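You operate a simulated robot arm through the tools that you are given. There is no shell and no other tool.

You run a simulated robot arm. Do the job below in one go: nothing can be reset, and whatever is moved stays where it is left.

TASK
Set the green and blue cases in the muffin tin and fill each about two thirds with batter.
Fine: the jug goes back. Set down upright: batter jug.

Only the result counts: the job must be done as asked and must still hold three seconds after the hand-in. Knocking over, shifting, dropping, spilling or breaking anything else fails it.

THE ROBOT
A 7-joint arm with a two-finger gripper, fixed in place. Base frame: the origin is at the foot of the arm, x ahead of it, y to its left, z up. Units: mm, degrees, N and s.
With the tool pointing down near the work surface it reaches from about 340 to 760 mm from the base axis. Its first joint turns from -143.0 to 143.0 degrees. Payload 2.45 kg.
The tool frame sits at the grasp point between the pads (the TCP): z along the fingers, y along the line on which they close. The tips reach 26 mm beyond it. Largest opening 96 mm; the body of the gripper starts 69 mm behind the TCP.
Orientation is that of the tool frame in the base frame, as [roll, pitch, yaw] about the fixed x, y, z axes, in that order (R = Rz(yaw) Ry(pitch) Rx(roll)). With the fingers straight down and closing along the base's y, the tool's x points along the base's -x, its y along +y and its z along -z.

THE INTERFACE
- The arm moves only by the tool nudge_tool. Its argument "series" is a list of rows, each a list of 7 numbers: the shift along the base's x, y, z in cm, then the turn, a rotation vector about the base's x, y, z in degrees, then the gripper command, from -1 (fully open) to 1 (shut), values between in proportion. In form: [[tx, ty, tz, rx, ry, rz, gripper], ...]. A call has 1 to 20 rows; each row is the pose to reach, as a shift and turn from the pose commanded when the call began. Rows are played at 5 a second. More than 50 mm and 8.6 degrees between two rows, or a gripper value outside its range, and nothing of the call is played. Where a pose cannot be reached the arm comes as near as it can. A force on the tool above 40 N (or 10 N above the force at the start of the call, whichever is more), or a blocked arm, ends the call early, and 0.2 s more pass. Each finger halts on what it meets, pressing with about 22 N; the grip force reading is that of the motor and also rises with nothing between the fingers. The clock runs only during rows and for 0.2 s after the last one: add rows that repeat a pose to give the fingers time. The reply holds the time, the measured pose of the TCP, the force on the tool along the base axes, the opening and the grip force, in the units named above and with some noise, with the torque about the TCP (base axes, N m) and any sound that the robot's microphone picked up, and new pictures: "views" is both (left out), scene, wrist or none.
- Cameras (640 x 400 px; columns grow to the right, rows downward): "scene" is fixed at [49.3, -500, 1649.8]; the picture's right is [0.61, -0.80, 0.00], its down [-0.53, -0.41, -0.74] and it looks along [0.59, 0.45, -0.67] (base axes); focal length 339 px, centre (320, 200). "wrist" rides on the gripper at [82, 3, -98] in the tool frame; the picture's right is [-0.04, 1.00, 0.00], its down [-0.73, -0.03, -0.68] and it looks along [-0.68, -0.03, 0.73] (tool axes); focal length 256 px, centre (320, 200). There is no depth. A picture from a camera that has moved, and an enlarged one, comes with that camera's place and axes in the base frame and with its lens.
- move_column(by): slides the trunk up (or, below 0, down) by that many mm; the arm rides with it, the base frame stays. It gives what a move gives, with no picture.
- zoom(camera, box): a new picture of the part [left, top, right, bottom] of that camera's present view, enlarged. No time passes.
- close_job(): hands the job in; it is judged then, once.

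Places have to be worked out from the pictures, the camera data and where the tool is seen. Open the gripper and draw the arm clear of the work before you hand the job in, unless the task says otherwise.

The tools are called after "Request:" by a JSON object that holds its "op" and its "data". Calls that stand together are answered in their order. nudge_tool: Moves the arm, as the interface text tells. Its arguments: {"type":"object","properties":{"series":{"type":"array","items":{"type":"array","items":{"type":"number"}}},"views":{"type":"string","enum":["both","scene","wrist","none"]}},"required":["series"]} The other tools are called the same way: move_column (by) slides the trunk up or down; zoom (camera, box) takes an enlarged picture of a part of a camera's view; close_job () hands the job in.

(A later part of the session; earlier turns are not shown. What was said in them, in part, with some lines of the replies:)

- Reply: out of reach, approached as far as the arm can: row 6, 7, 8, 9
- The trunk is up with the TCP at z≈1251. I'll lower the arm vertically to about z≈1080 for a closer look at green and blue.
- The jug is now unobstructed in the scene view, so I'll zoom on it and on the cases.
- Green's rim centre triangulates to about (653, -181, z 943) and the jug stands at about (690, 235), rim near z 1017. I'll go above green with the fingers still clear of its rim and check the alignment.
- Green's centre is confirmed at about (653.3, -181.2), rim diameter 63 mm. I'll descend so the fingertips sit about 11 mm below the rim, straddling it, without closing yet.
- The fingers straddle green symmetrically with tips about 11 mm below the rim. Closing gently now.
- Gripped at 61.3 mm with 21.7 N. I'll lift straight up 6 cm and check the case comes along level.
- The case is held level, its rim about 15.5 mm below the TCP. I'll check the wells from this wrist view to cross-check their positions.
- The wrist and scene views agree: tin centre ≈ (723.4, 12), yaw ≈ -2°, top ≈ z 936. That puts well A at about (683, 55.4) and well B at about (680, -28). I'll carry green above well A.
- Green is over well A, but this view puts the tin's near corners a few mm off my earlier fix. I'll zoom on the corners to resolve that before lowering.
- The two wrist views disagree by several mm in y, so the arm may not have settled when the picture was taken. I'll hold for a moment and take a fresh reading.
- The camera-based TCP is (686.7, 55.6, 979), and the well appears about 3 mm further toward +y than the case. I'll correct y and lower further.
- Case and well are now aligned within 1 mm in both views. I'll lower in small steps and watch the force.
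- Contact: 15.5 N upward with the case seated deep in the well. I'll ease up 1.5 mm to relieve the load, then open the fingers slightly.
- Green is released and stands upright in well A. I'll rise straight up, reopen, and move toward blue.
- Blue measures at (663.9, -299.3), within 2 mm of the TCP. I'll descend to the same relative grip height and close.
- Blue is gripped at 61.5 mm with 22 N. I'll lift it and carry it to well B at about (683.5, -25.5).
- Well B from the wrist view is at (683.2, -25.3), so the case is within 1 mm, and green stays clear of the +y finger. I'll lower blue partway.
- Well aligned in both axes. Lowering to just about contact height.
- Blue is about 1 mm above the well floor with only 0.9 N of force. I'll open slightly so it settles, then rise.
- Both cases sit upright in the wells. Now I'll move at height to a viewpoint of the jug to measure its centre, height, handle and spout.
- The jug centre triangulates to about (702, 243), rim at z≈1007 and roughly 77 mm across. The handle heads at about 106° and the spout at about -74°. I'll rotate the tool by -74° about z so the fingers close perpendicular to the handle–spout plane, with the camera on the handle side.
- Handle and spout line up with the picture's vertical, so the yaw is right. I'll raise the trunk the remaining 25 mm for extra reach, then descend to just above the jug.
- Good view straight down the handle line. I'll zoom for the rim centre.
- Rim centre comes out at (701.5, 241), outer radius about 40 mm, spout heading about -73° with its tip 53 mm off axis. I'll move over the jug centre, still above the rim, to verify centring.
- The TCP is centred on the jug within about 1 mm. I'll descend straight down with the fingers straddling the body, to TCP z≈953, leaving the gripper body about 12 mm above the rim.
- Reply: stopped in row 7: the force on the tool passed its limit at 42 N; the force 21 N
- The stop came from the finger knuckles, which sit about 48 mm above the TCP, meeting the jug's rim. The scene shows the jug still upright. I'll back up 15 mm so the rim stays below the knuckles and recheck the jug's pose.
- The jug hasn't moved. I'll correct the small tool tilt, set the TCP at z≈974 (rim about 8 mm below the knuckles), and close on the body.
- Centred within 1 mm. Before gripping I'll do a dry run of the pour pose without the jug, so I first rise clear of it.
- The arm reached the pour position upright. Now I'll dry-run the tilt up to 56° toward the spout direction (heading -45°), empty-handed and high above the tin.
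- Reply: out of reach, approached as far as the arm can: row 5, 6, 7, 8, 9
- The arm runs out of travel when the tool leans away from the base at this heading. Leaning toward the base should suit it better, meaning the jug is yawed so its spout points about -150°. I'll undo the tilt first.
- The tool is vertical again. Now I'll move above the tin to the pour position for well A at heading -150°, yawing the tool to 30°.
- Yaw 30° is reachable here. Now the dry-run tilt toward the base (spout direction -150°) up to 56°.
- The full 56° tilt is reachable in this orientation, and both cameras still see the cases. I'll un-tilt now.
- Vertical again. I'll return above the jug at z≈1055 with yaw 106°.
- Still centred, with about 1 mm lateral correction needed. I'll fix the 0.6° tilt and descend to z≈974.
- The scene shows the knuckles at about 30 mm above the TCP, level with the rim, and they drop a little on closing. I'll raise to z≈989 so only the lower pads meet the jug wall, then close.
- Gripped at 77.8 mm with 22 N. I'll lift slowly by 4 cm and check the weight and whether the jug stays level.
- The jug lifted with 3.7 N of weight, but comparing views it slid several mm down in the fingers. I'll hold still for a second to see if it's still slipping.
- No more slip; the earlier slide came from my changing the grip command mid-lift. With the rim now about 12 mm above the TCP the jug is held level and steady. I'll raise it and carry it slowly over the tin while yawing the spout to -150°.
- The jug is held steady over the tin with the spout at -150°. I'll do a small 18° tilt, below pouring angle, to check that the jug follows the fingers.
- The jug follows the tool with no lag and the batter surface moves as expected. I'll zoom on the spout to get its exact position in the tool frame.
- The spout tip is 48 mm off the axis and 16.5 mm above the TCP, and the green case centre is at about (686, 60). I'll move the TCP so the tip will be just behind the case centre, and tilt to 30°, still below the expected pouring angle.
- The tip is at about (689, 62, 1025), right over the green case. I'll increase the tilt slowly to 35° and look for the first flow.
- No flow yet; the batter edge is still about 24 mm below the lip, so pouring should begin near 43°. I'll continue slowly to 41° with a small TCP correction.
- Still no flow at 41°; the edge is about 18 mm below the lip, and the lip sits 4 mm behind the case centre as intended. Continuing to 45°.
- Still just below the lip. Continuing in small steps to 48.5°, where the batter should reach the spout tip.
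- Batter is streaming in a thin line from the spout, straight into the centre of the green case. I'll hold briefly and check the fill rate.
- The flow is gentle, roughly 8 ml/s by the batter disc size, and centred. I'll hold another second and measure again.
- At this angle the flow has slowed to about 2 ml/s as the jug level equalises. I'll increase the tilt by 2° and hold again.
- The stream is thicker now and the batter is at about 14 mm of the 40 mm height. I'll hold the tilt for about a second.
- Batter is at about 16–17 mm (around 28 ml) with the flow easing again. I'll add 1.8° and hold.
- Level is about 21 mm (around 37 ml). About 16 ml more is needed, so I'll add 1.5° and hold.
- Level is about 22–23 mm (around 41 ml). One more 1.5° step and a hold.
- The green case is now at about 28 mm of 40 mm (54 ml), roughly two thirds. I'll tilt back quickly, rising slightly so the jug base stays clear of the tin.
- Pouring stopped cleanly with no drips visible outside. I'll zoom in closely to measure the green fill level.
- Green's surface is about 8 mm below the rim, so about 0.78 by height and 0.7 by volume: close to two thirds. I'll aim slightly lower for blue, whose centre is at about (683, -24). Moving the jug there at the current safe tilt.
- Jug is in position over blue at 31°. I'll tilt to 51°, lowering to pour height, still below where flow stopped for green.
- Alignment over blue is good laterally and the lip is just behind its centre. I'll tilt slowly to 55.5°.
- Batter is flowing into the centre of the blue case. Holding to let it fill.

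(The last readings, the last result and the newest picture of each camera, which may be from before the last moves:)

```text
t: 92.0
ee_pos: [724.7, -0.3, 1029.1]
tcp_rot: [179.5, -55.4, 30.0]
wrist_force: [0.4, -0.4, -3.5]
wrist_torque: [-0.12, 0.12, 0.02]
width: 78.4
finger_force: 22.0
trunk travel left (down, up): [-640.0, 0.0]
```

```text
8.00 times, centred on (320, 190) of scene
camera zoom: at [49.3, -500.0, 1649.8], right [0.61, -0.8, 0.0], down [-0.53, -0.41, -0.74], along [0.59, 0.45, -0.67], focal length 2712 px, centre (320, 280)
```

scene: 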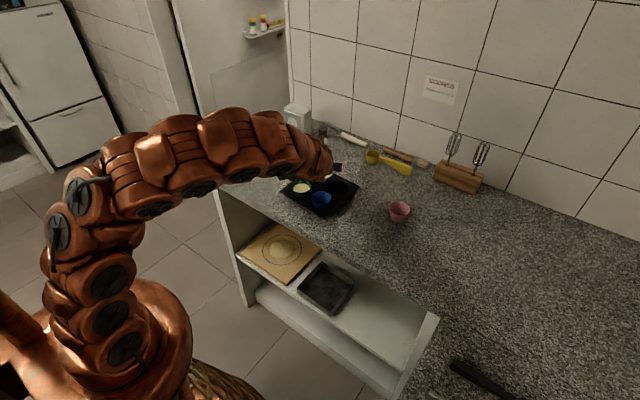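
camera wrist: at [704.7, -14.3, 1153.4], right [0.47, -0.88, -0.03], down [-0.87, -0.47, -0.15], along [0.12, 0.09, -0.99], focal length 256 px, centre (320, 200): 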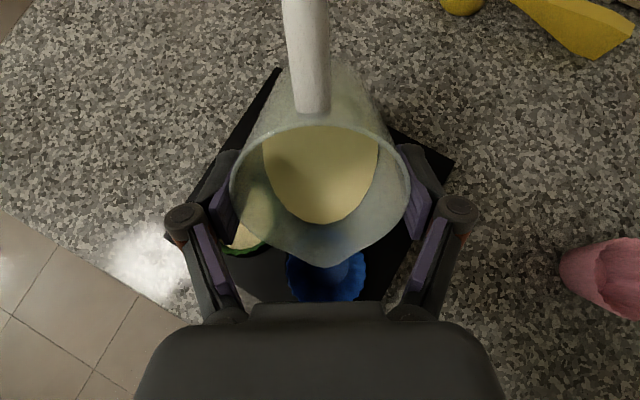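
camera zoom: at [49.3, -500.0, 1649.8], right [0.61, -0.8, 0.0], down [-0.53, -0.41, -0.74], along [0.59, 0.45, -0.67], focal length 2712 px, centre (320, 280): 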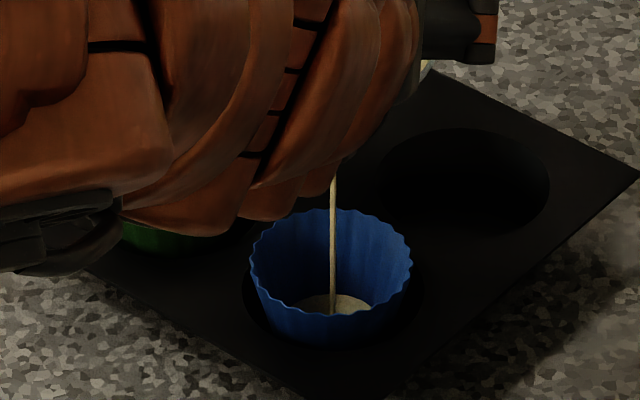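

The flow is easing at 55°. I'll tilt 2.3° further and hold.

Request:
{"op": "nudge_tool", "data": {"series": [[-0.04, -0.03, 0, 0.4, -0.7, 0, 0.2], [-0.08, -0.05, 0, 0.8, -1.39, 0, 0.2], [-0.12, -0.07, 0, 1.15, -2, 0, 0.2], [-0.12, -0.07, 0, 1.15, -2, 0, 0.2], [-0.12, -0.07, 0, 1.15, -2, 0, 0.2]], "views": "none"}}

Request:
{"op": "zoom", "data": {"camera": "wrist", "box": [260, 180, 400, 310]}}

Request:
{"op": "zoom", "data": {"camera": "scene", "box": [295, 165, 345, 215]}}

```text
t: 93.2
ee_pos: [724.1, -1.2, 1028.7]
tcp_rot: [179.6, -57.8, 30.0]
wrist_force: [-0.5, 0.3, -3.6]
wrist_torque: [-0.05, 0.13, 0.02]
width: 78.3
finger_force: 21.9
trunk travel left (down, up): [-640.0, 0.0]
```

```text
3.08 times, centred on (330, 245) of wrist
camera zoom: at [690.0, -23.0, 1149.2], right [0.48, -0.88, -0.03], down [-0.85, -0.45, -0.26], along [0.21, 0.15, -0.97], focal length 788 px, centre (289, 62)
```

zoom: 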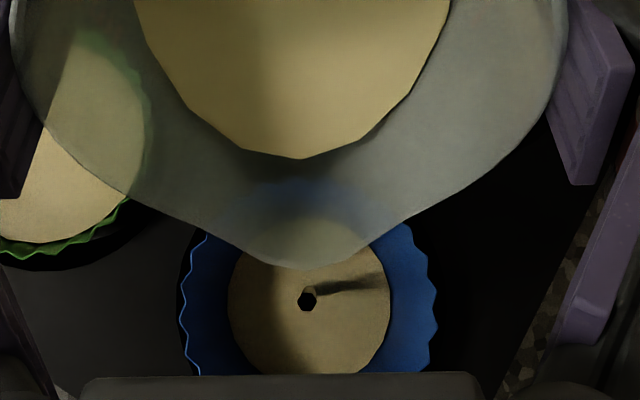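

```text
8.00 times, centred on (320, 190) of scene
camera zoom: at [49.3, -500.0, 1649.8], right [0.61, -0.8, 0.0], down [-0.53, -0.41, -0.74], along [0.59, 0.45, -0.67], focal length 2712 px, centre (320, 280)
```

zoom: 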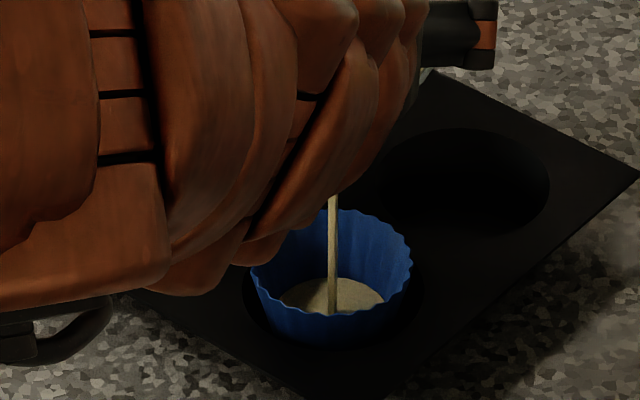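

Blue is at about 11 mm. Holding at this tilt a bit longer.

Request:
{"op": "nudge_tool", "data": {"series": [[0, 0, 0, 0, 0, 0, 0.2], [0, 0, 0, 0, 0, 0, 0.2], [0, 0, 0, 0, 0, 0, 0.2], [0, 0, 0, 0, 0, 0, 0.2]], "views": "none"}}

Request:
{"op": "zoom", "data": {"camera": "wrist", "box": [260, 180, 400, 310]}}

Request:
{"op": "zoom", "data": {"camera": "scene", "box": [295, 165, 345, 215]}}

```text
t: 94.2
ee_pos: [723.3, 0.5, 1028.3]
tcp_rot: [179.6, -57.7, 30.0]
wrist_force: [0.6, 0.2, -3.2]
wrist_torque: [-0.06, 0.09, 0.02]
width: 78.3
finger_force: 22.2
trunk travel left (down, up): [-640.0, 0.0]
```

```text
3.08 times, centred on (330, 245) of wrist
camera zoom: at [690.0, -23.0, 1149.3], right [0.48, -0.88, -0.03], down [-0.85, -0.45, -0.26], along [0.21, 0.15, -0.97], focal length 788 px, centre (289, 62)
```

zoom: 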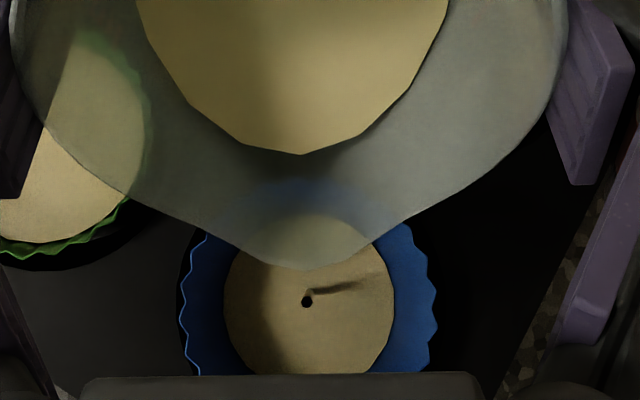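

```text
8.00 times, centred on (320, 190) of scene
camera zoom: at [49.3, -500.0, 1649.8], right [0.61, -0.8, 0.0], down [-0.53, -0.41, -0.74], along [0.59, 0.45, -0.67], focal length 2712 px, centre (320, 280)
```

zoom: 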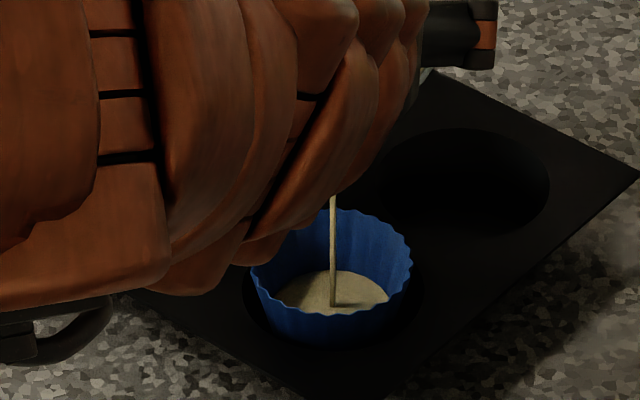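

About 14 mm now. Adding 2.2° more tilt to about 60°, with a small forward shift to keep the lip over the centre.

Request:
{"op": "nudge_tool", "data": {"series": [[-0.04, -0.02, 0, 0.4, -0.7, 0, 0.2], [-0.07, -0.04, 0, 0.8, -1.39, 0, 0.2], [-0.1, -0.06, 0, 1.1, -1.9, 0, 0.2], [-0.1, -0.06, 0, 1.1, -1.9, 0, 0.2], [-0.1, -0.06, 0, 1.1, -1.9, 0, 0.2]], "views": "none"}}

Request:
{"op": "zoom", "data": {"camera": "wrist", "box": [260, 180, 400, 310]}}

Request:
{"op": "zoom", "data": {"camera": "scene", "box": [295, 165, 345, 215]}}

```text
t: 95.3
ee_pos: [722.4, -0.6, 1029.2]
tcp_rot: [179.5, -59.9, 30.2]
wrist_force: [-0.5, -0.3, -4.0]
wrist_torque: [-0.08, 0.11, 0.02]
width: 78.2
finger_force: 21.9
trunk travel left (down, up): [-640.0, 0.0]
```

```text
3.08 times, centred on (330, 245) of wrist
camera zoom: at [684.9, -25.9, 1147.3], right [0.48, -0.88, -0.03], down [-0.84, -0.45, -0.29], along [0.24, 0.17, -0.96], focal length 788 px, centre (289, 62)
```

zoom: 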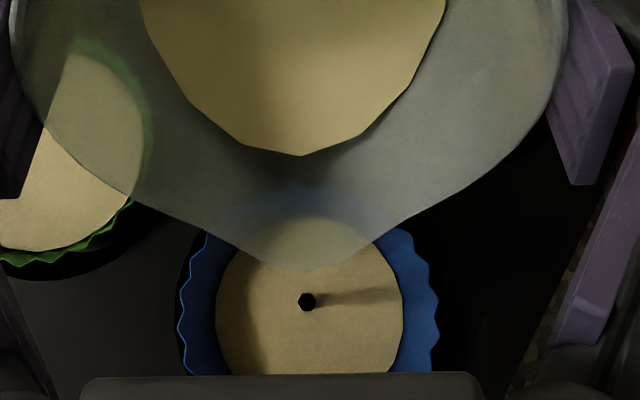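

```text
8.00 times, centred on (320, 190) of scene
camera zoom: at [49.3, -500.0, 1649.8], right [0.61, -0.8, 0.0], down [-0.53, -0.41, -0.74], along [0.59, 0.45, -0.67], focal length 2712 px, centre (320, 280)
```

zoom: 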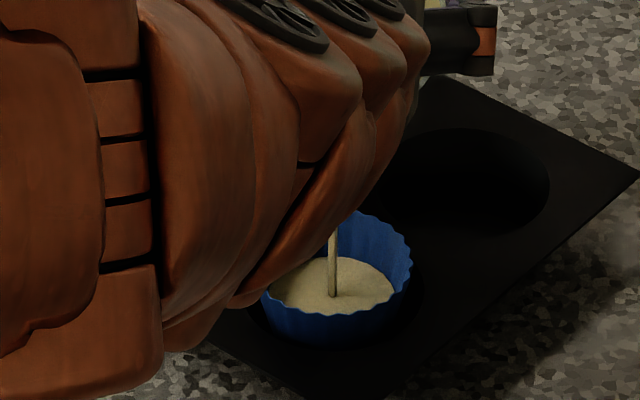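

Blue is at about 19–20 mm. Holding again at 60°.

Request:
{"op": "nudge_tool", "data": {"series": [[0, 0, 0, 0, 0, 0, 0.2], [0, 0, 0, 0, 0, 0, 0.2], [0, 0, 0, 0, 0, 0, 0.2]], "views": "none"}}

Request:
{"op": "zoom", "data": {"camera": "wrist", "box": [260, 180, 400, 310]}}

Request:
{"op": "zoom", "data": {"camera": "scene", "box": [295, 165, 345, 215]}}

```text
t: 96.2
ee_pos: [722.8, 1.0, 1027.4]
tcp_rot: [179.5, -59.9, 29.9]
wrist_force: [0.6, 0.0, -2.9]
wrist_torque: [-0.07, 0.09, 0.0]
width: 78.2
finger_force: 22.3
trunk travel left (down, up): [-640.0, 0.0]
```

```text
3.08 times, centred on (330, 245) of wrist
camera zoom: at [684.9, -25.9, 1147.2], right [0.48, -0.88, -0.03], down [-0.84, -0.45, -0.29], along [0.24, 0.17, -0.96], focal length 788 px, centre (289, 62)
```

zoom: 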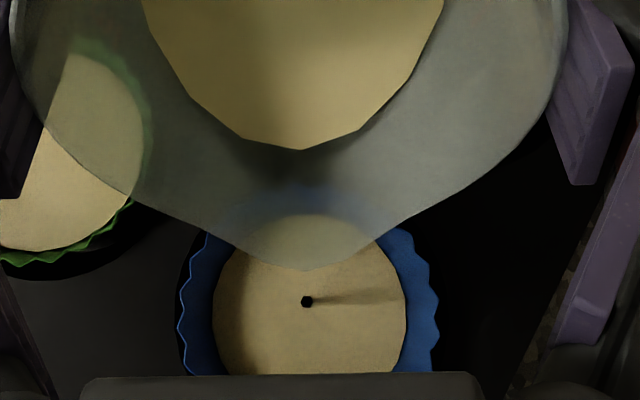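

```text
8.00 times, centred on (320, 190) of scene
camera zoom: at [49.3, -500.0, 1649.8], right [0.61, -0.8, 0.0], down [-0.53, -0.41, -0.74], along [0.59, 0.45, -0.67], focal length 2712 px, centre (320, 280)
```

zoom: 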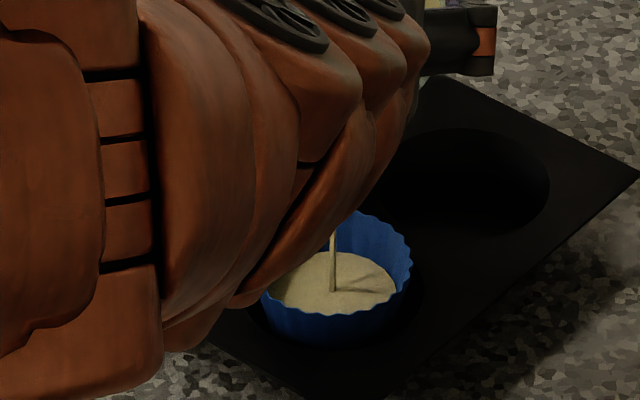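

About 22–23 mm. One more 1.4° step should nearly finish it.

Request:
{"op": "nudge_tool", "data": {"series": [[-0.03, -0.02, 0, 0.35, -0.61, 0, 0.2], [-0.06, -0.04, 0, 0.7, -1.21, 0, 0.2], [-0.06, -0.04, 0, 0.7, -1.21, 0, 0.2], [-0.06, -0.04, 0, 0.7, -1.21, 0, 0.2]], "views": "none"}}

Request:
{"op": "zoom", "data": {"camera": "wrist", "box": [260, 180, 400, 310]}}

Request:
{"op": "zoom", "data": {"camera": "scene", "box": [295, 165, 345, 215]}}

```text
t: 97.2
ee_pos: [721.2, -1.3, 1029.0]
tcp_rot: [179.6, -61.3, 30.0]
wrist_force: [0.0, -0.7, -2.5]
wrist_torque: [-0.1, 0.06, 0.01]
width: 78.3
finger_force: 22.0
trunk travel left (down, up): [-640.0, 0.0]
```

```text
3.08 times, centred on (330, 245) of wrist
camera zoom: at [681.6, -27.7, 1146.1], right [0.48, -0.88, -0.03], down [-0.84, -0.44, -0.32], along [0.26, 0.18, -0.95], focal length 788 px, centre (289, 62)
```

zoom: 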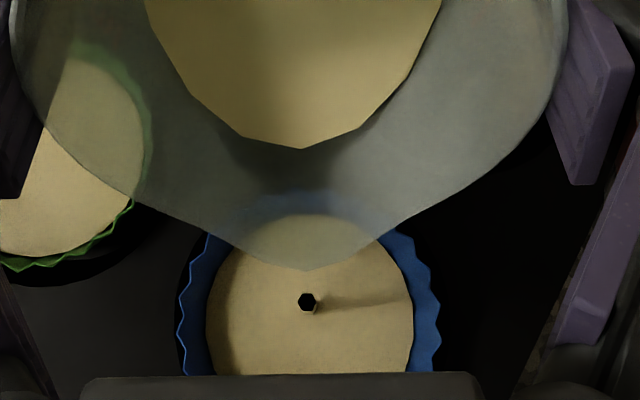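

```text
8.00 times, centred on (320, 190) of scene
camera zoom: at [49.3, -500.0, 1649.8], right [0.61, -0.8, 0.0], down [-0.53, -0.41, -0.74], along [0.59, 0.45, -0.67], focal length 2712 px, centre (320, 280)
```

zoom: 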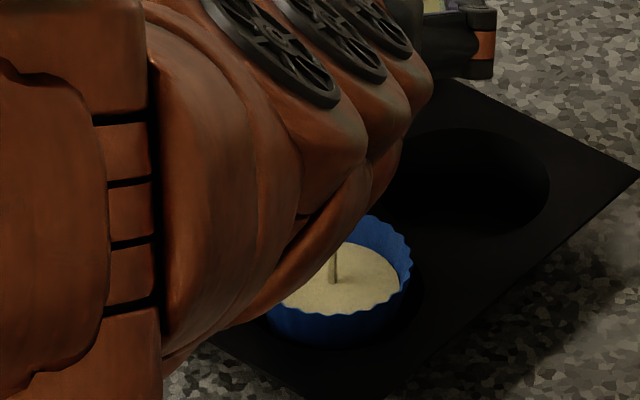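

Blue is at about 27 mm of 40 mm. Stopping now: tilting back quickly while rising.

Request:
{"op": "nudge_tool", "data": {"series": [[0, 0, 0.3, -4.2, 7.27, 0, 0.2], [0, 0, 0.8, -8.4, 14.55, 0, 0.2], [0, 0, 1.4, -12.6, 21.8, 0, 0.2], [0, 0, 1.9, -15.5, 26.85, 0, 0.2], [0, 0, 2.2, -18, 31.2, 0, 0.2], [0, 0, 2.2, -18, 31.2, 0, 0.2]], "views": "both"}}

Request:
{"op": "zoom", "data": {"camera": "scene", "box": [285, 160, 345, 215]}}

Request:
{"op": "zoom", "data": {"camera": "scene", "box": [308, 185, 338, 210]}}

```text
t: 98.5
ee_pos: [721.7, -0.8, 1048.7]
tcp_rot: [179.7, -25.1, 30.0]
wrist_force: [0.1, -0.3, -2.8]
wrist_torque: [-0.06, 0.12, -0.05]
width: 78.1
finger_force: 21.9
trunk travel left (down, up): [-640.0, 0.0]
camera wrist: at [750.3, 12.2, 1172.7], right [0.47, -0.88, -0.01], down [-0.84, -0.45, 0.3], along [-0.27, -0.13, -0.95], focal length 256 px, centre (320, 200)
```

scene: 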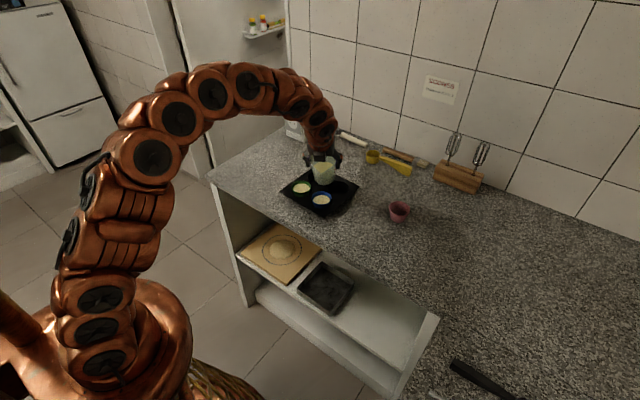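
wrist: 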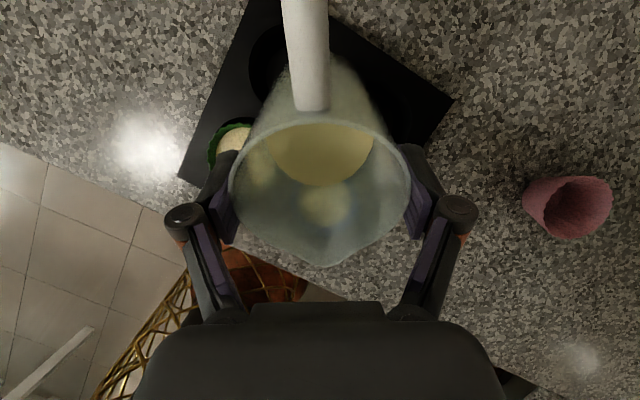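

```text
7.27 times, centred on (315, 188) of scene
camera zoom: at [49.3, -500.0, 1649.8], right [0.61, -0.8, 0.0], down [-0.53, -0.41, -0.74], along [0.59, 0.45, -0.67], focal length 2466 px, centre (356, 291)
```

zoom: 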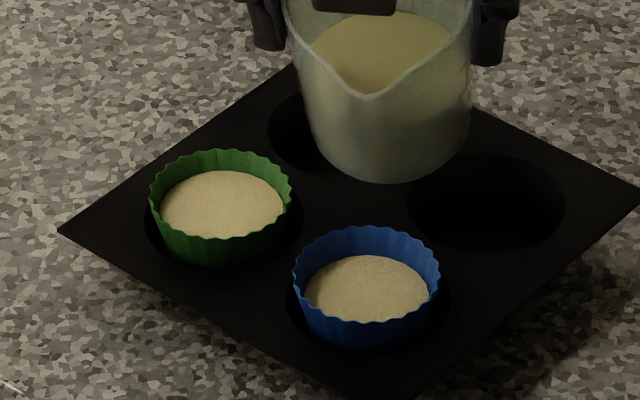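

```text
16.00 times, centred on (323, 198) of scene
camera zoom: at [49.3, -500.0, 1649.8], right [0.61, -0.8, 0.0], down [-0.53, -0.41, -0.74], along [0.59, 0.45, -0.67], focal length 5424 px, centre (272, 240)
```

zoom: 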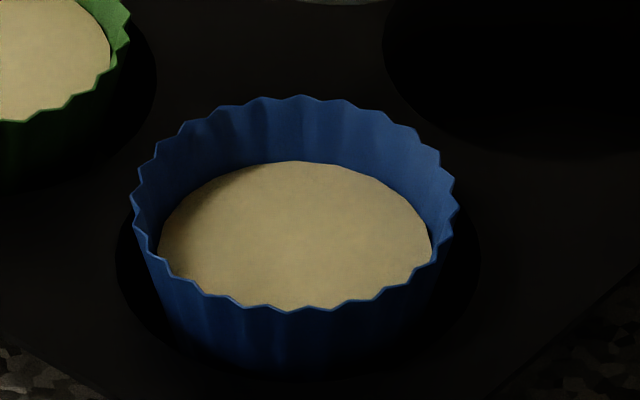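

Both cases are filled: green about 0.78 and blue about 0.69 by height (roughly 0.71 and 0.62 by volume), with nothing spilled. Now I'll bring the jug upright.

Request:
{"op": "nudge_tool", "data": {"series": [[0, 0, 0.1, -2.1, 3.64, 0, 0.2], [0, 0, 0.2, -4.2, 7.27, 0, 0.2], [0, 0, 0.3, -6.3, 10.9, 0, 0.2], [0, 0, 0.3, -8.4, 14.55, 0, 0.2], [0, 0, 0.3, -10.5, 18.2, 0, 0.2], [0, 0, 0.3, -12.5, 21.65, 0, 0.2], [0, 0, 0.3, -12.5, 21.65, 0, 0.2]], "views": "wrist"}}

Request:
{"op": "zoom", "data": {"camera": "scene", "box": [265, 120, 355, 215]}}

```text
t: 100.2
ee_pos: [721.6, -1.3, 1052.0]
tcp_rot: [179.6, -0.2, 30.0]
wrist_force: [0.5, 0.2, -2.8]
wrist_torque: [-0.02, 0.04, -0.01]
width: 78.3
finger_force: 22.4
trunk travel left (down, up): [-640.0, 0.0]
camera wrist: at [793.1, 36.3, 1150.4], right [0.46, -0.89, 0.01], down [-0.65, -0.34, 0.68], along [-0.6, -0.32, -0.74], focal length 256 px, centre (320, 200)
```

wrist: 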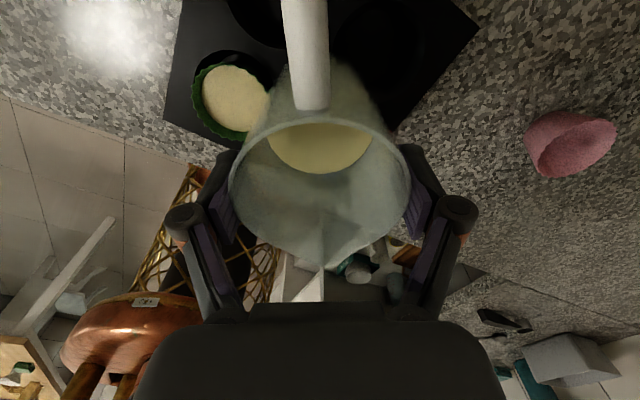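

```text
4.21 times, centred on (310, 168) of scene
camera zoom: at [49.3, -500.0, 1649.8], right [0.61, -0.8, 0.0], down [-0.53, -0.41, -0.74], along [0.59, 0.45, -0.67], focal length 1428 px, centre (362, 337)
```

zoom: 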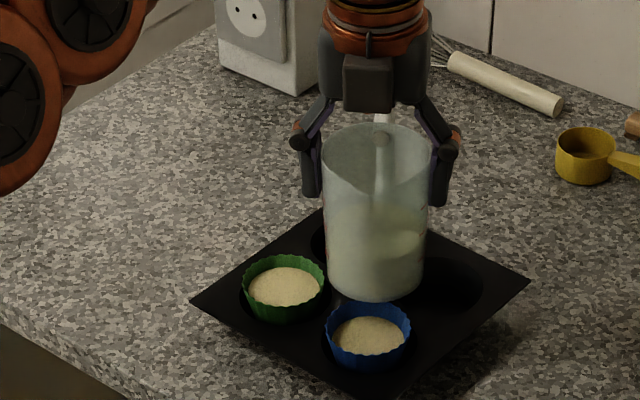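

The jug is upright over the tin. I'll check in a closer view whether it sits square in the gripper before carrying it back.

Request:
{"op": "zoom", "data": {"camera": "wrist", "box": [220, 80, 420, 280]}}

Request:
{"op": "zoom", "data": {"camera": "scene", "box": [295, 135, 345, 200]}}

```text
2.00 times, centred on (320, 180) of wrist
camera zoom: at [793.1, 36.3, 1150.4], right [0.46, -0.89, 0.01], down [-0.65, -0.34, 0.68], along [-0.6, -0.32, -0.74], focal length 512 px, centre (320, 240)
```

zoom: 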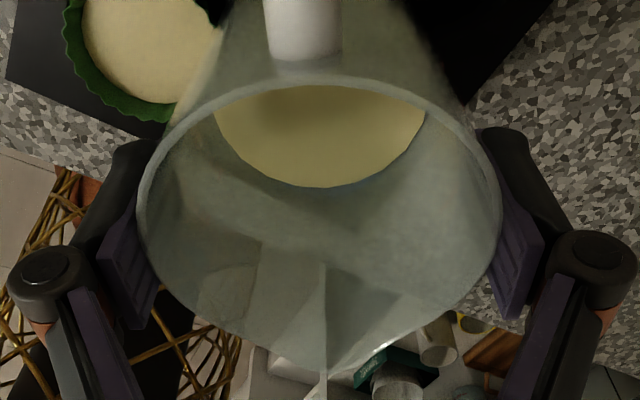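

```text
6.15 times, centred on (320, 168) of scene
camera zoom: at [49.3, -500.0, 1649.8], right [0.61, -0.8, 0.0], down [-0.53, -0.41, -0.74], along [0.59, 0.45, -0.67], focal length 2086 px, centre (320, 400)
```

zoom: 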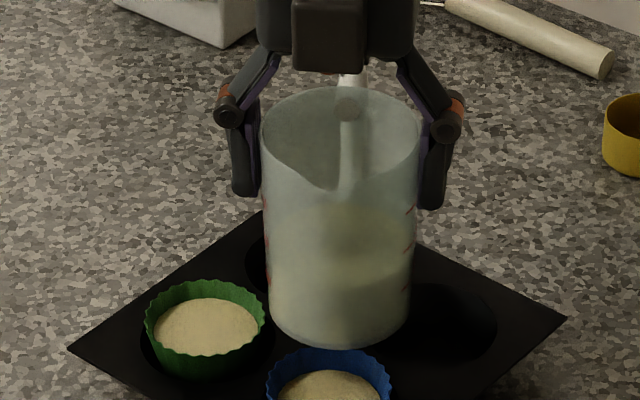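

The jug is essentially square in the grip. I'll carry it back along the same route, yawing back to its original heading, staying high.

Request:
{"op": "nudge_tool", "data": {"series": [[0, 0.8, 0, 0, 0, 1, 0.2], [0.1, 2.2, 0, 0, 0, 4, 0.2], [0.2, 3.7, 0, 0, 0, 8, 0.2], [0.3, 5.2, 0, 0, 0, 12, 0.2], [0.4, 6.7, 0, 0, 0, 17, 0.2], [0.4, 8.2, 0, 0, 0, 22, 0.2], [0.4, 9.7, 0, 0, 0, 27, 0.2], [0.3, 11.2, 0, 0, 0, 32, 0.2], [0.1, 12.7, 0, 0, 0, 37, 0.2], [-0.1, 14.2, 0, 0, 0, 42, 0.2], [-0.3, 15.7, 0, 0, 0, 47, 0.2], [-0.6, 17.2, 0, 0, 0, 52, 0.2], [-0.9, 18.7, 0, 0, 0, 57, 0.2], [-1.2, 20.2, 0, 0, 0, 62, 0.2], [-1.5, 21.7, 0, 0, 0, 67, 0.2], [-1.7, 23.1, 0, 0, 0, 71, 0.2], [-1.85, 24, 0, 0, 0, 74, 0.2], [-1.9, 24.25, 0, 0, 0, 76, 0.2], [-1.9, 24.25, 0, 0, 0, 76, 0.2]], "views": "both"}}

Request:
{"op": "zoom", "data": {"camera": "scene", "box": [225, 100, 315, 190]}}

Request:
{"op": "zoom", "data": {"camera": "wrist", "box": [220, 60, 420, 280]}}

```text
t: 104.2
ee_pos: [702.3, 240.3, 1054.1]
tcp_rot: [179.6, -0.3, 106.1]
wrist_force: [0.5, -0.1, -3.8]
wrist_torque: [-0.06, -0.03, 0.01]
width: 78.1
finger_force: 22.1
trunk travel left (down, up): [-640.0, 0.0]
camera wrist: at [682.1, 319.1, 1151.2], right [0.97, 0.24, 0.01], down [0.17, -0.72, 0.68], along [0.16, -0.65, -0.74], focal length 256 px, centre (320, 200)
```

scene: 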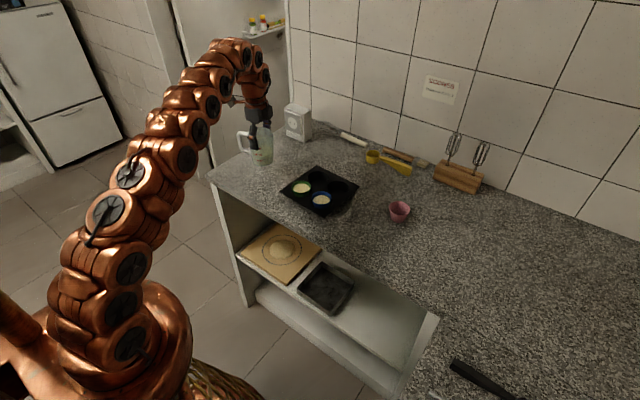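
wrist: 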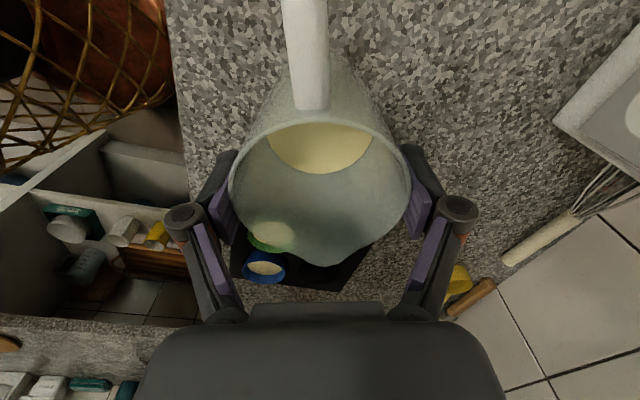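

```text
4.44 times, centred on (270, 145) of scene
camera zoom: at [49.3, -500.0, 1649.8], right [0.61, -0.8, 0.0], down [-0.53, -0.41, -0.74], along [0.59, 0.45, -0.67], focal length 1507 px, centre (542, 444)
```

zoom: 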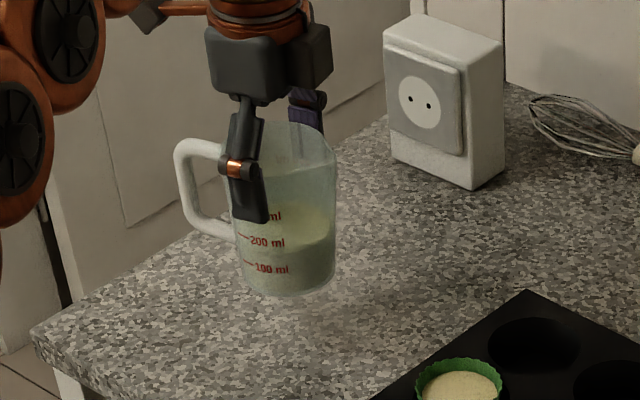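

```text
1.82 times, centred on (320, 170) of wrist
camera zoom: at [682.1, 319.1, 1151.2], right [0.97, 0.24, 0.01], down [0.17, -0.72, 0.68], along [0.16, -0.65, -0.74], focal length 465 px, centre (320, 254)
```

zoom: 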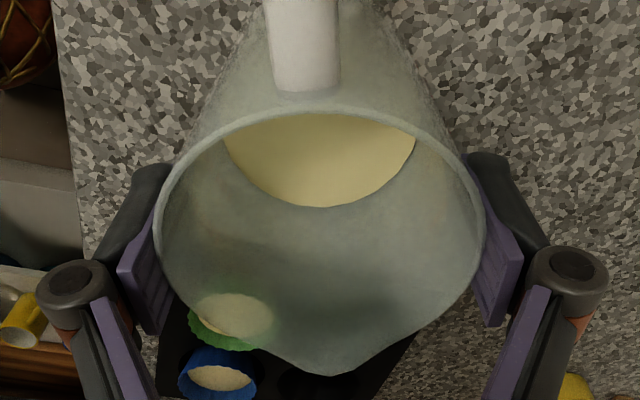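

I'll take a closer look at the jug's sides to see if it leans slightly before lowering.

Request:
{"op": "zoom", "data": {"camera": "scene", "box": [230, 115, 290, 175]}}

```text
6.67 times, centred on (260, 145) of scene
camera zoom: at [49.3, -500.0, 1649.8], right [0.61, -0.8, 0.0], down [-0.53, -0.41, -0.74], along [0.59, 0.45, -0.67], focal length 2260 px, centre (720, 567)
```

zoom: 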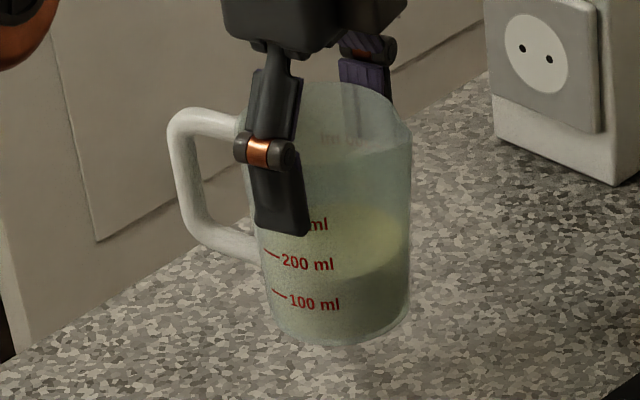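

Request:
{"op": "zoom", "data": {"camera": "scene", "box": [250, 140, 282, 168]}}

Request:
{"op": "zoom", "data": {"camera": "scene", "box": [240, 115, 290, 150]}}

```text
14.29 times, centred on (266, 154) of scene
camera zoom: at [49.3, -500.0, 1649.8], right [0.61, -0.8, 0.0], down [-0.53, -0.41, -0.74], along [0.59, 0.45, -0.67], focal length 4843 px, centre (1091, 857)
```

zoom: 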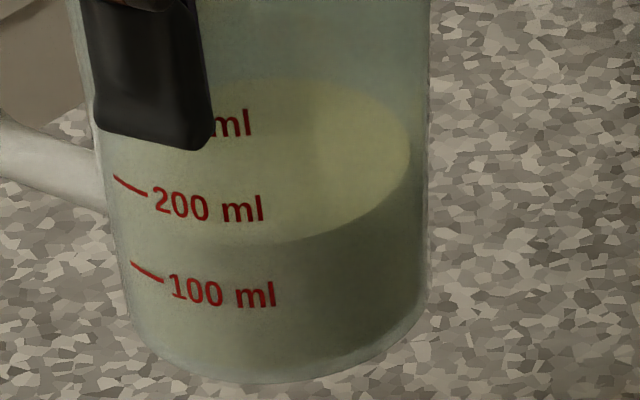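

```text
11.43 times, centred on (265, 132) of scene
camera zoom: at [49.3, -500.0, 1649.8], right [0.61, -0.8, 0.0], down [-0.53, -0.41, -0.74], along [0.59, 0.45, -0.67], focal length 3875 px, centre (949, 971)
```

zoom: 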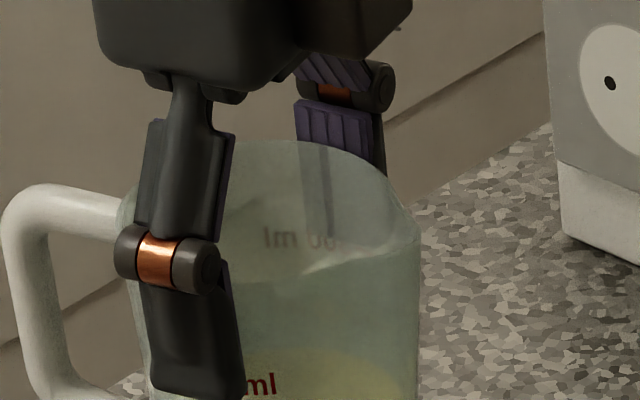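

The jug is close to upright, at most a couple of degrees off, and about 170 ml remains. I'll lower it over its original spot to just above the counter.

Request:
{"op": "nudge_tool", "data": {"series": [[0, 0, -1, 0, 0, 0, 0.2], [0, 0, -2, 0, 0, 0, 0.2], [0, 0, -3, 0, 0, 0, 0.2], [0, 0, -4, 0, 0, 0, 0.2], [0, 0, -4.7, 0, 0, 0, 0.2], [0, 0, -4.7, 0, 0, 0, 0.2]], "views": "both"}}

Request:
{"op": "zoom", "data": {"camera": "scene", "box": [230, 125, 290, 185]}}

```text
t: 105.5
ee_pos: [703.2, 242.9, 1007.1]
tcp_rot: [179.7, -0.4, 105.9]
wrist_force: [0.7, 0.4, -2.4]
wrist_torque: [-0.05, 0.0, 0.0]
width: 78.0
finger_force: 22.2
trunk travel left (down, up): [-640.0, 0.0]
camera wrist: at [682.1, 319.2, 1104.6], right [0.97, 0.24, 0.01], down [0.17, -0.72, 0.68], along [0.16, -0.65, -0.74], focal length 256 px, centre (320, 200)
```

scene: 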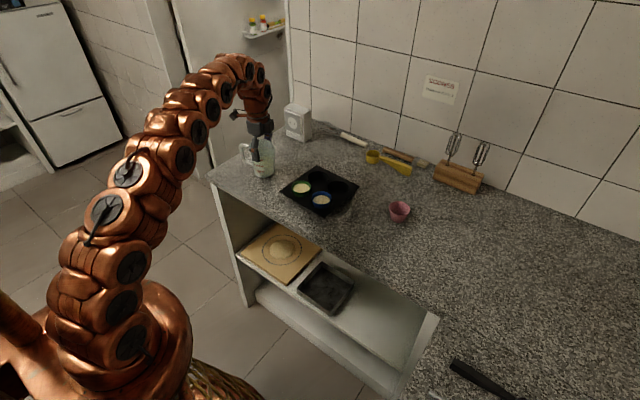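
wrist: 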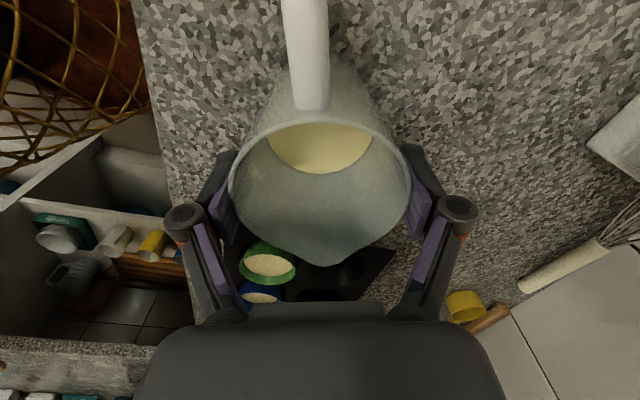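

```text
6.67 times, centred on (260, 155) of scene
camera zoom: at [49.3, -500.0, 1649.8], right [0.61, -0.8, 0.0], down [-0.53, -0.41, -0.74], along [0.59, 0.45, -0.67], focal length 2260 px, centre (720, 500)
```

zoom: 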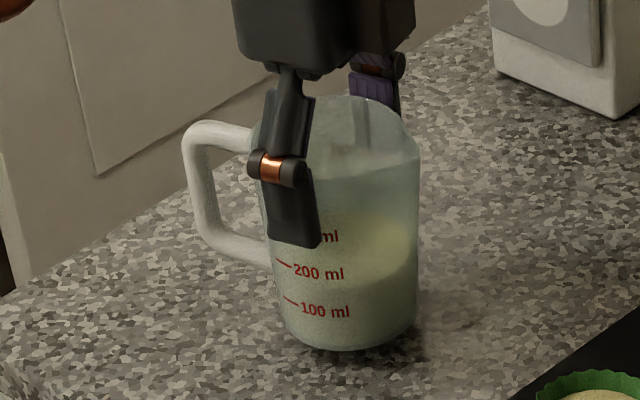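

The base is now close to the counter. I'll lower in small steps until light contact.

Request:
{"op": "nudge_tool", "data": {"series": [[0, 0, -0.3, 0, 0, 0, 0.2], [0, 0, -0.6, 0, 0, 0, 0.2], [0, 0, -0.9, 0, 0, 0, 0.2], [0, 0, -0.9, 0, 0, 0, 0.2]], "views": "none"}}

Request:
{"op": "zoom", "data": {"camera": "scene", "box": [240, 140, 290, 190]}}

```text
t: 106.5
ee_pos: [702.1, 239.6, 997.2]
tcp_rot: [179.7, -0.3, 106.0]
wrist_force: [0.1, 0.2, -2.9]
wrist_torque: [-0.04, -0.05, 0.0]
width: 78.1
finger_force: 22.3
trunk travel left (down, up): [-640.0, 0.0]
```

```text
8.00 times, centred on (265, 165) of scene
camera zoom: at [49.3, -500.0, 1649.8], right [0.61, -0.8, 0.0], down [-0.53, -0.41, -0.74], along [0.59, 0.45, -0.67], focal length 2712 px, centre (760, 480)
```

zoom: 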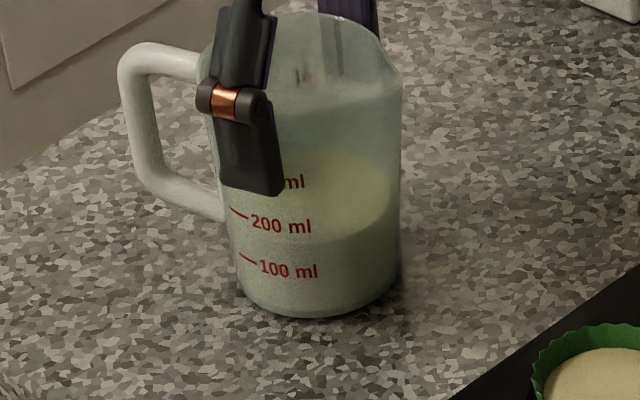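

No contact yet at z≈997. Continuing down in 1.5 mm steps.

Request:
{"op": "nudge_tool", "data": {"series": [[0, 0, -0.15, 0, 0, 0, 0.2], [0, 0, -0.3, 0, 0, 0, 0.2], [0, 0, -0.4, 0, 0, 0, 0.2]], "views": "none"}}

Request:
{"op": "zoom", "data": {"camera": "scene", "box": [240, 140, 290, 190]}}

```text
t: 107.3
ee_pos: [702.6, 241.4, 993.9]
tcp_rot: [179.5, -0.2, 106.0]
wrist_force: [-3.9, -1.7, 9.1]
wrist_torque: [-0.14, 0.84, 0.05]
width: 78.2
finger_force: 21.6
trunk travel left (down, up): [-640.0, 0.0]
```

```text
8.00 times, centred on (265, 165) of scene
camera zoom: at [49.3, -500.0, 1649.8], right [0.61, -0.8, 0.0], down [-0.53, -0.41, -0.74], along [0.59, 0.45, -0.67], focal length 2712 px, centre (760, 480)
```

zoom: 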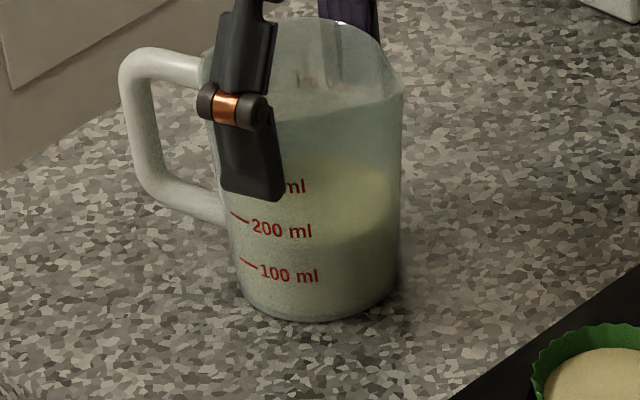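

The base touched down with about 12 N of contact, slightly on one edge from a fraction of a degree of lean. I'll ease up 1 mm and open the fingers gradually so the jug settles flat.

Request:
{"op": "nudge_tool", "data": {"series": [[0, 0, 0.1, 0, 0, 0, 0.2], [0, 0, 0.1, 0, 0, 0, -0.55], [0, 0, 0.1, 0, 0, 0, -0.65], [0, 0, 0.1, 0, 0, 0, -0.75], [0, 0, 0.1, 0, 0, 0, -0.9], [0, 0, 0.1, 0, 0, 0, -1], [0, 0, 0.1, 0, 0, 0, -1]], "views": "both"}}

Request:
{"op": "zoom", "data": {"camera": "scene", "box": [230, 125, 290, 185]}}

Request:
{"op": "zoom", "data": {"camera": "wrist", "box": [140, 60, 500, 300]}}

```text
t: 109.0
ee_pos: [702.5, 240.9, 994.8]
tcp_rot: [179.6, -0.3, 106.0]
wrist_force: [-0.5, -0.4, 0.8]
wrist_torque: [0.0, 0.0, -0.01]
width: 95.8
finger_force: 0.0
trunk travel left (down, up): [-640.0, 0.0]
camera wrist: at [682.0, 318.9, 1092.4], right [0.97, 0.24, 0.01], down [0.17, -0.72, 0.68], along [0.16, -0.65, -0.74], focal length 256 px, centre (320, 200)
```

scene: 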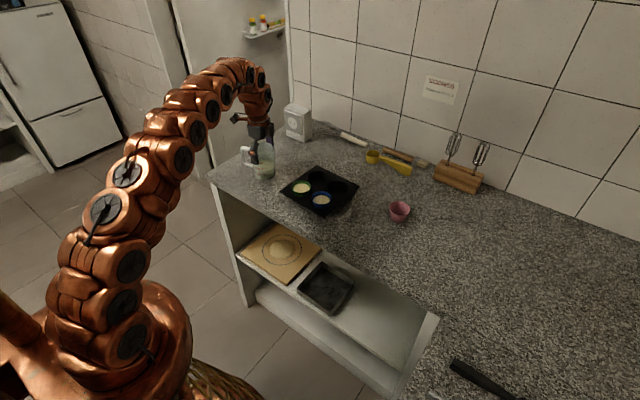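
wrist: 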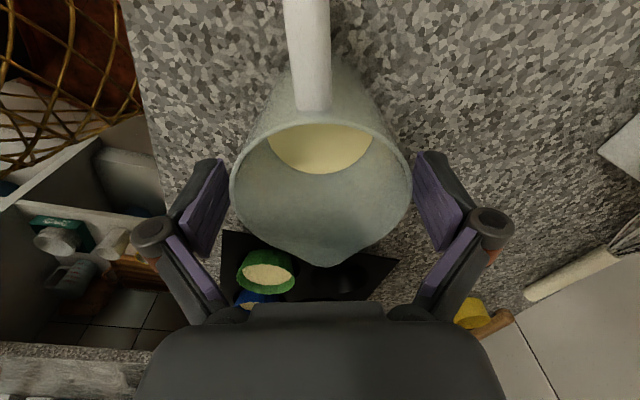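

```text
6.67 times, centred on (260, 155) of scene
camera zoom: at [49.3, -500.0, 1649.8], right [0.61, -0.8, 0.0], down [-0.53, -0.41, -0.74], along [0.59, 0.45, -0.67], focal length 2260 px, centre (720, 500)
```

zoom: 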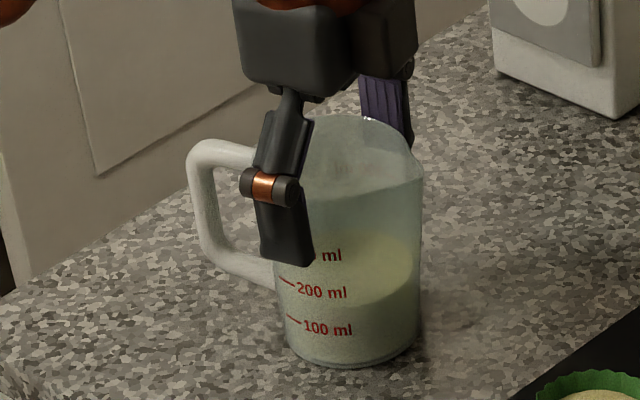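

```text
1.67 times, centred on (320, 180) of wrist
camera zoom: at [682.0, 318.9, 1092.4], right [0.97, 0.24, 0.01], down [0.17, -0.72, 0.68], along [0.16, -0.65, -0.74], focal length 427 px, centre (320, 233)
```

zoom: 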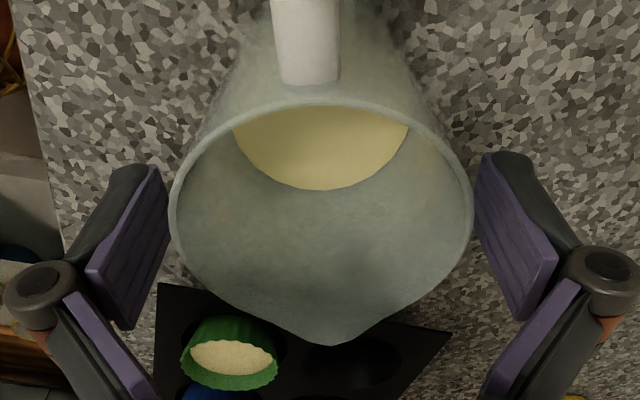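

The jug stands free and upright. I'll rise straight up out of it.

Request:
{"op": "nudge_tool", "data": {"series": [[0, 0, 1, 0, 0, 0, -1], [0, 0, 2.5, 0, 0, 0, -1], [0, 0, 4.5, 0, 0, 0, -1], [0, 0, 6, 0, 0, 0, -1], [0, 0, 6, 0, 0, 0, -1]], "views": "both"}}

Request:
{"op": "zoom", "data": {"camera": "scene", "box": [230, 115, 350, 215]}}

```text
t: 110.2
ee_pos: [703.0, 241.8, 1055.4]
tcp_rot: [179.6, -0.3, 105.9]
wrist_force: [-0.6, -0.2, 0.2]
wrist_torque: [0.01, 0.0, -0.01]
width: 96.2
finger_force: 0.2
trunk travel left (down, up): [-640.0, 0.0]
camera wrist: at [682.6, 319.5, 1152.7], right [0.97, 0.24, 0.01], down [0.17, -0.72, 0.68], along [0.16, -0.65, -0.74], focal length 256 px, centre (320, 200)
```

scene: 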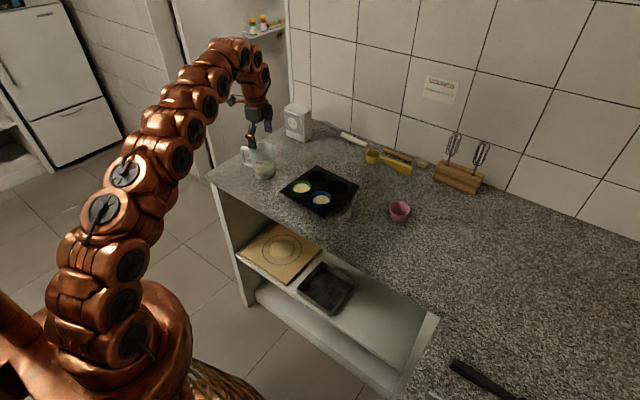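
wrist: 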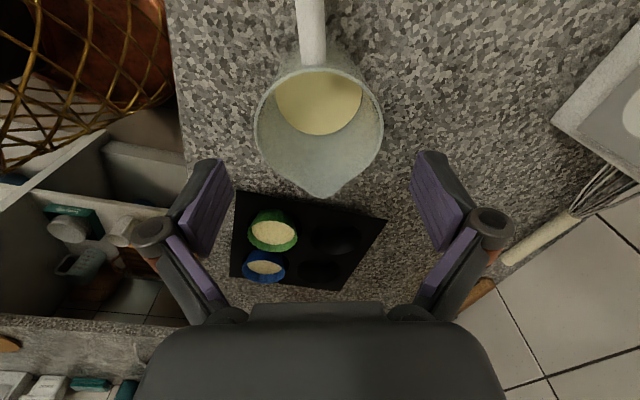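

```text
4.00 times, centred on (290, 165) of scene
camera zoom: at [49.3, -500.0, 1649.8], right [0.61, -0.8, 0.0], down [-0.53, -0.41, -0.74], along [0.59, 0.45, -0.67], focal length 1356 px, centre (440, 340)
```

zoom: 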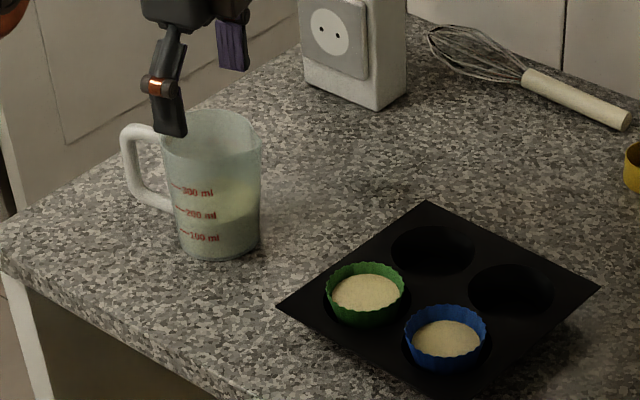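

The jug is back upright in its place and both cases are filled in the tin. I'll take a closer look at both levels.

Request:
{"op": "zoom", "data": {"camera": "scene", "box": [288, 172, 338, 212]}}

Request:
{"op": "zoom", "data": {"camera": "wrist", "box": [230, 190, 320, 290]}}

```text
10.00 times, centred on (313, 192) of scene
camera zoom: at [49.3, -500.0, 1649.8], right [0.61, -0.8, 0.0], down [-0.53, -0.41, -0.74], along [0.59, 0.45, -0.67], focal length 3390 px, centre (390, 280)
```

zoom: 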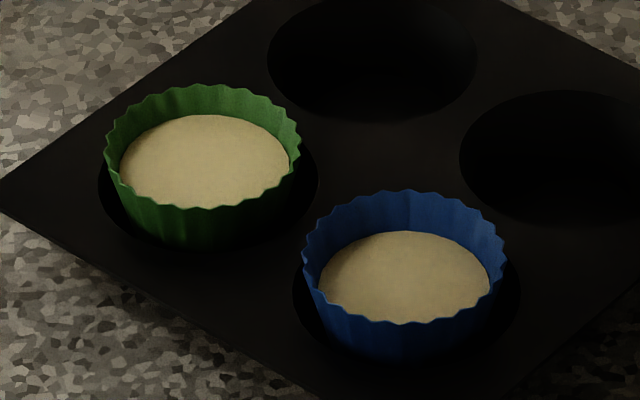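

```text
4.00 times, centred on (275, 240) of wrist
camera zoom: at [682.6, 319.5, 1152.7], right [0.97, 0.24, 0.01], down [0.17, -0.72, 0.68], along [0.16, -0.65, -0.74], focal length 1024 px, centre (500, 40)
```

zoom: 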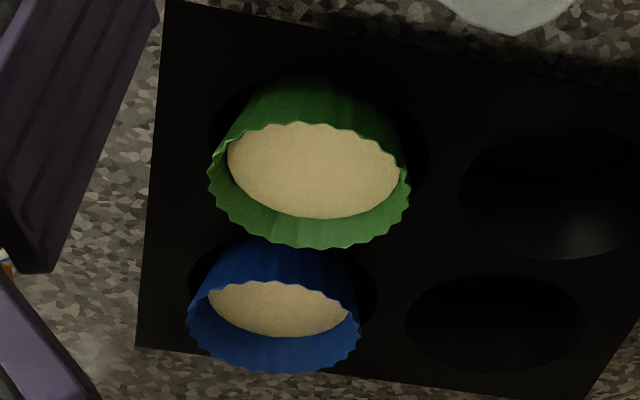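

Green reads about three quarters and blue about two thirds by height, both level and clean around the wells. I'll draw the arm back and up, clear of the counter.

Request:
{"op": "nudge_tool", "data": {"series": [[-2, -1, 0.5, 0, 0, 0, -1], [-5, -2, 2, 0, 0, 0, -1], [-8, -4, 4, 0, 0, 0, -1], [-11, -6, 6, 0, 0, 0, -1], [-14, -8, 8, 0, 0, 0, -1], [-17, -10, 10, 0, 0, 0, -1], [-20, -12, 12, 0, 0, 0, -1], [-23, -14, 14, 0, 0, 0, -1], [-26, -16, 15, 0, 0, 0, -1], [-28, -18, 16, 0, 0, 0, -1], [-28, -18, 16, 0, 0, 0, -1]], "views": "both"}}

Request:
{"op": "zoom", "data": {"camera": "scene", "box": [220, 120, 420, 240]}}

```text
t: 112.5
ee_pos: [420.7, 60.5, 1213.3]
tcp_rot: [179.6, -0.4, 106.0]
wrist_force: [-0.1, -1.0, -0.2]
wrist_torque: [0.0, -0.03, 0.02]
width: 95.8
finger_force: 0.1
trunk travel left (down, up): [-640.0, 0.0]
camera wrist: at [400.3, 137.7, 1311.6], right [0.97, 0.24, 0.01], down [0.17, -0.72, 0.68], along [0.16, -0.65, -0.74], focal length 256 px, centre (320, 200)
```

scene: 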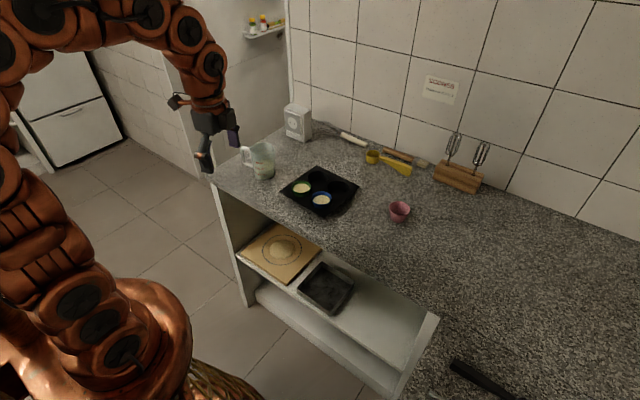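
wrist: 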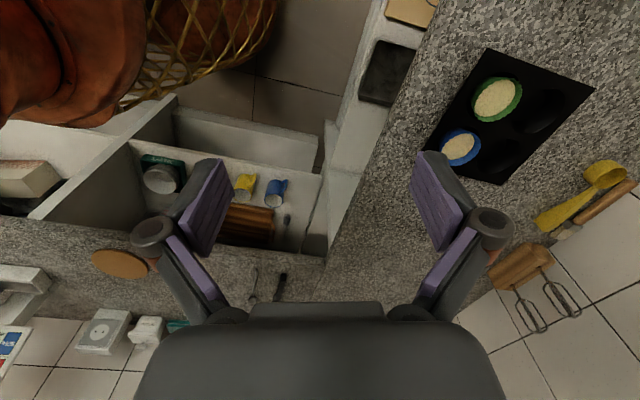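

```text
3.20 times, centred on (320, 180) of scene
camera zoom: at [49.3, -500.0, 1649.8], right [0.61, -0.8, 0.0], down [-0.53, -0.41, -0.74], along [0.59, 0.45, -0.67], focal length 1085 px, centre (320, 264)
```

zoom: 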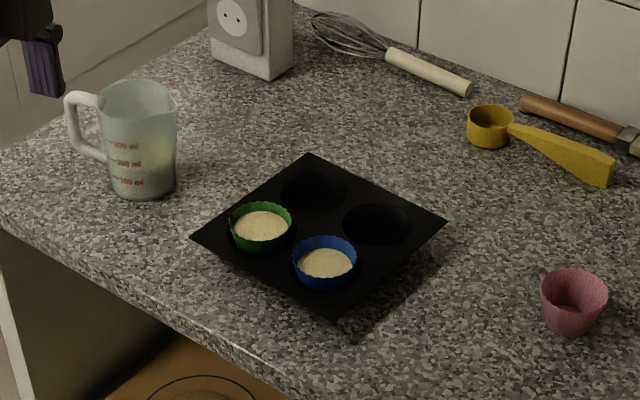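

The arm is clear and the gripper open. The jug is upright in its original place, both cases sit filled in the tin, and the pink case and everything else is undisturbed, so I'm handing in.

Request:
{"op": "close_job", "data": {}}

```text
The job is handed in.
```

The green and blue cases are in the muffin tin's two front wells and filled with batter. I've handed the job in, but no verdict came back.

- **Fill:** blue is at about 0.69 of its height. Green came out a little fuller, at about 0.78. By volume I estimate roughly 0.62 for blue and 0.71 for green. These are readings from the pictures, so allow some error.
- **Jug:** it is standing upright back in its original spot, with roughly 170 ml of batter left.
- **Rest of the counter:** I saw no spills, and the pink case and other items look undisturbed. On my first try at gripping the jug, the fingers pressed down on its rim (about 42 N). The pictures showed it hadn't moved.
- **Arm:** the gripper is open and drawn back clear of the counter.
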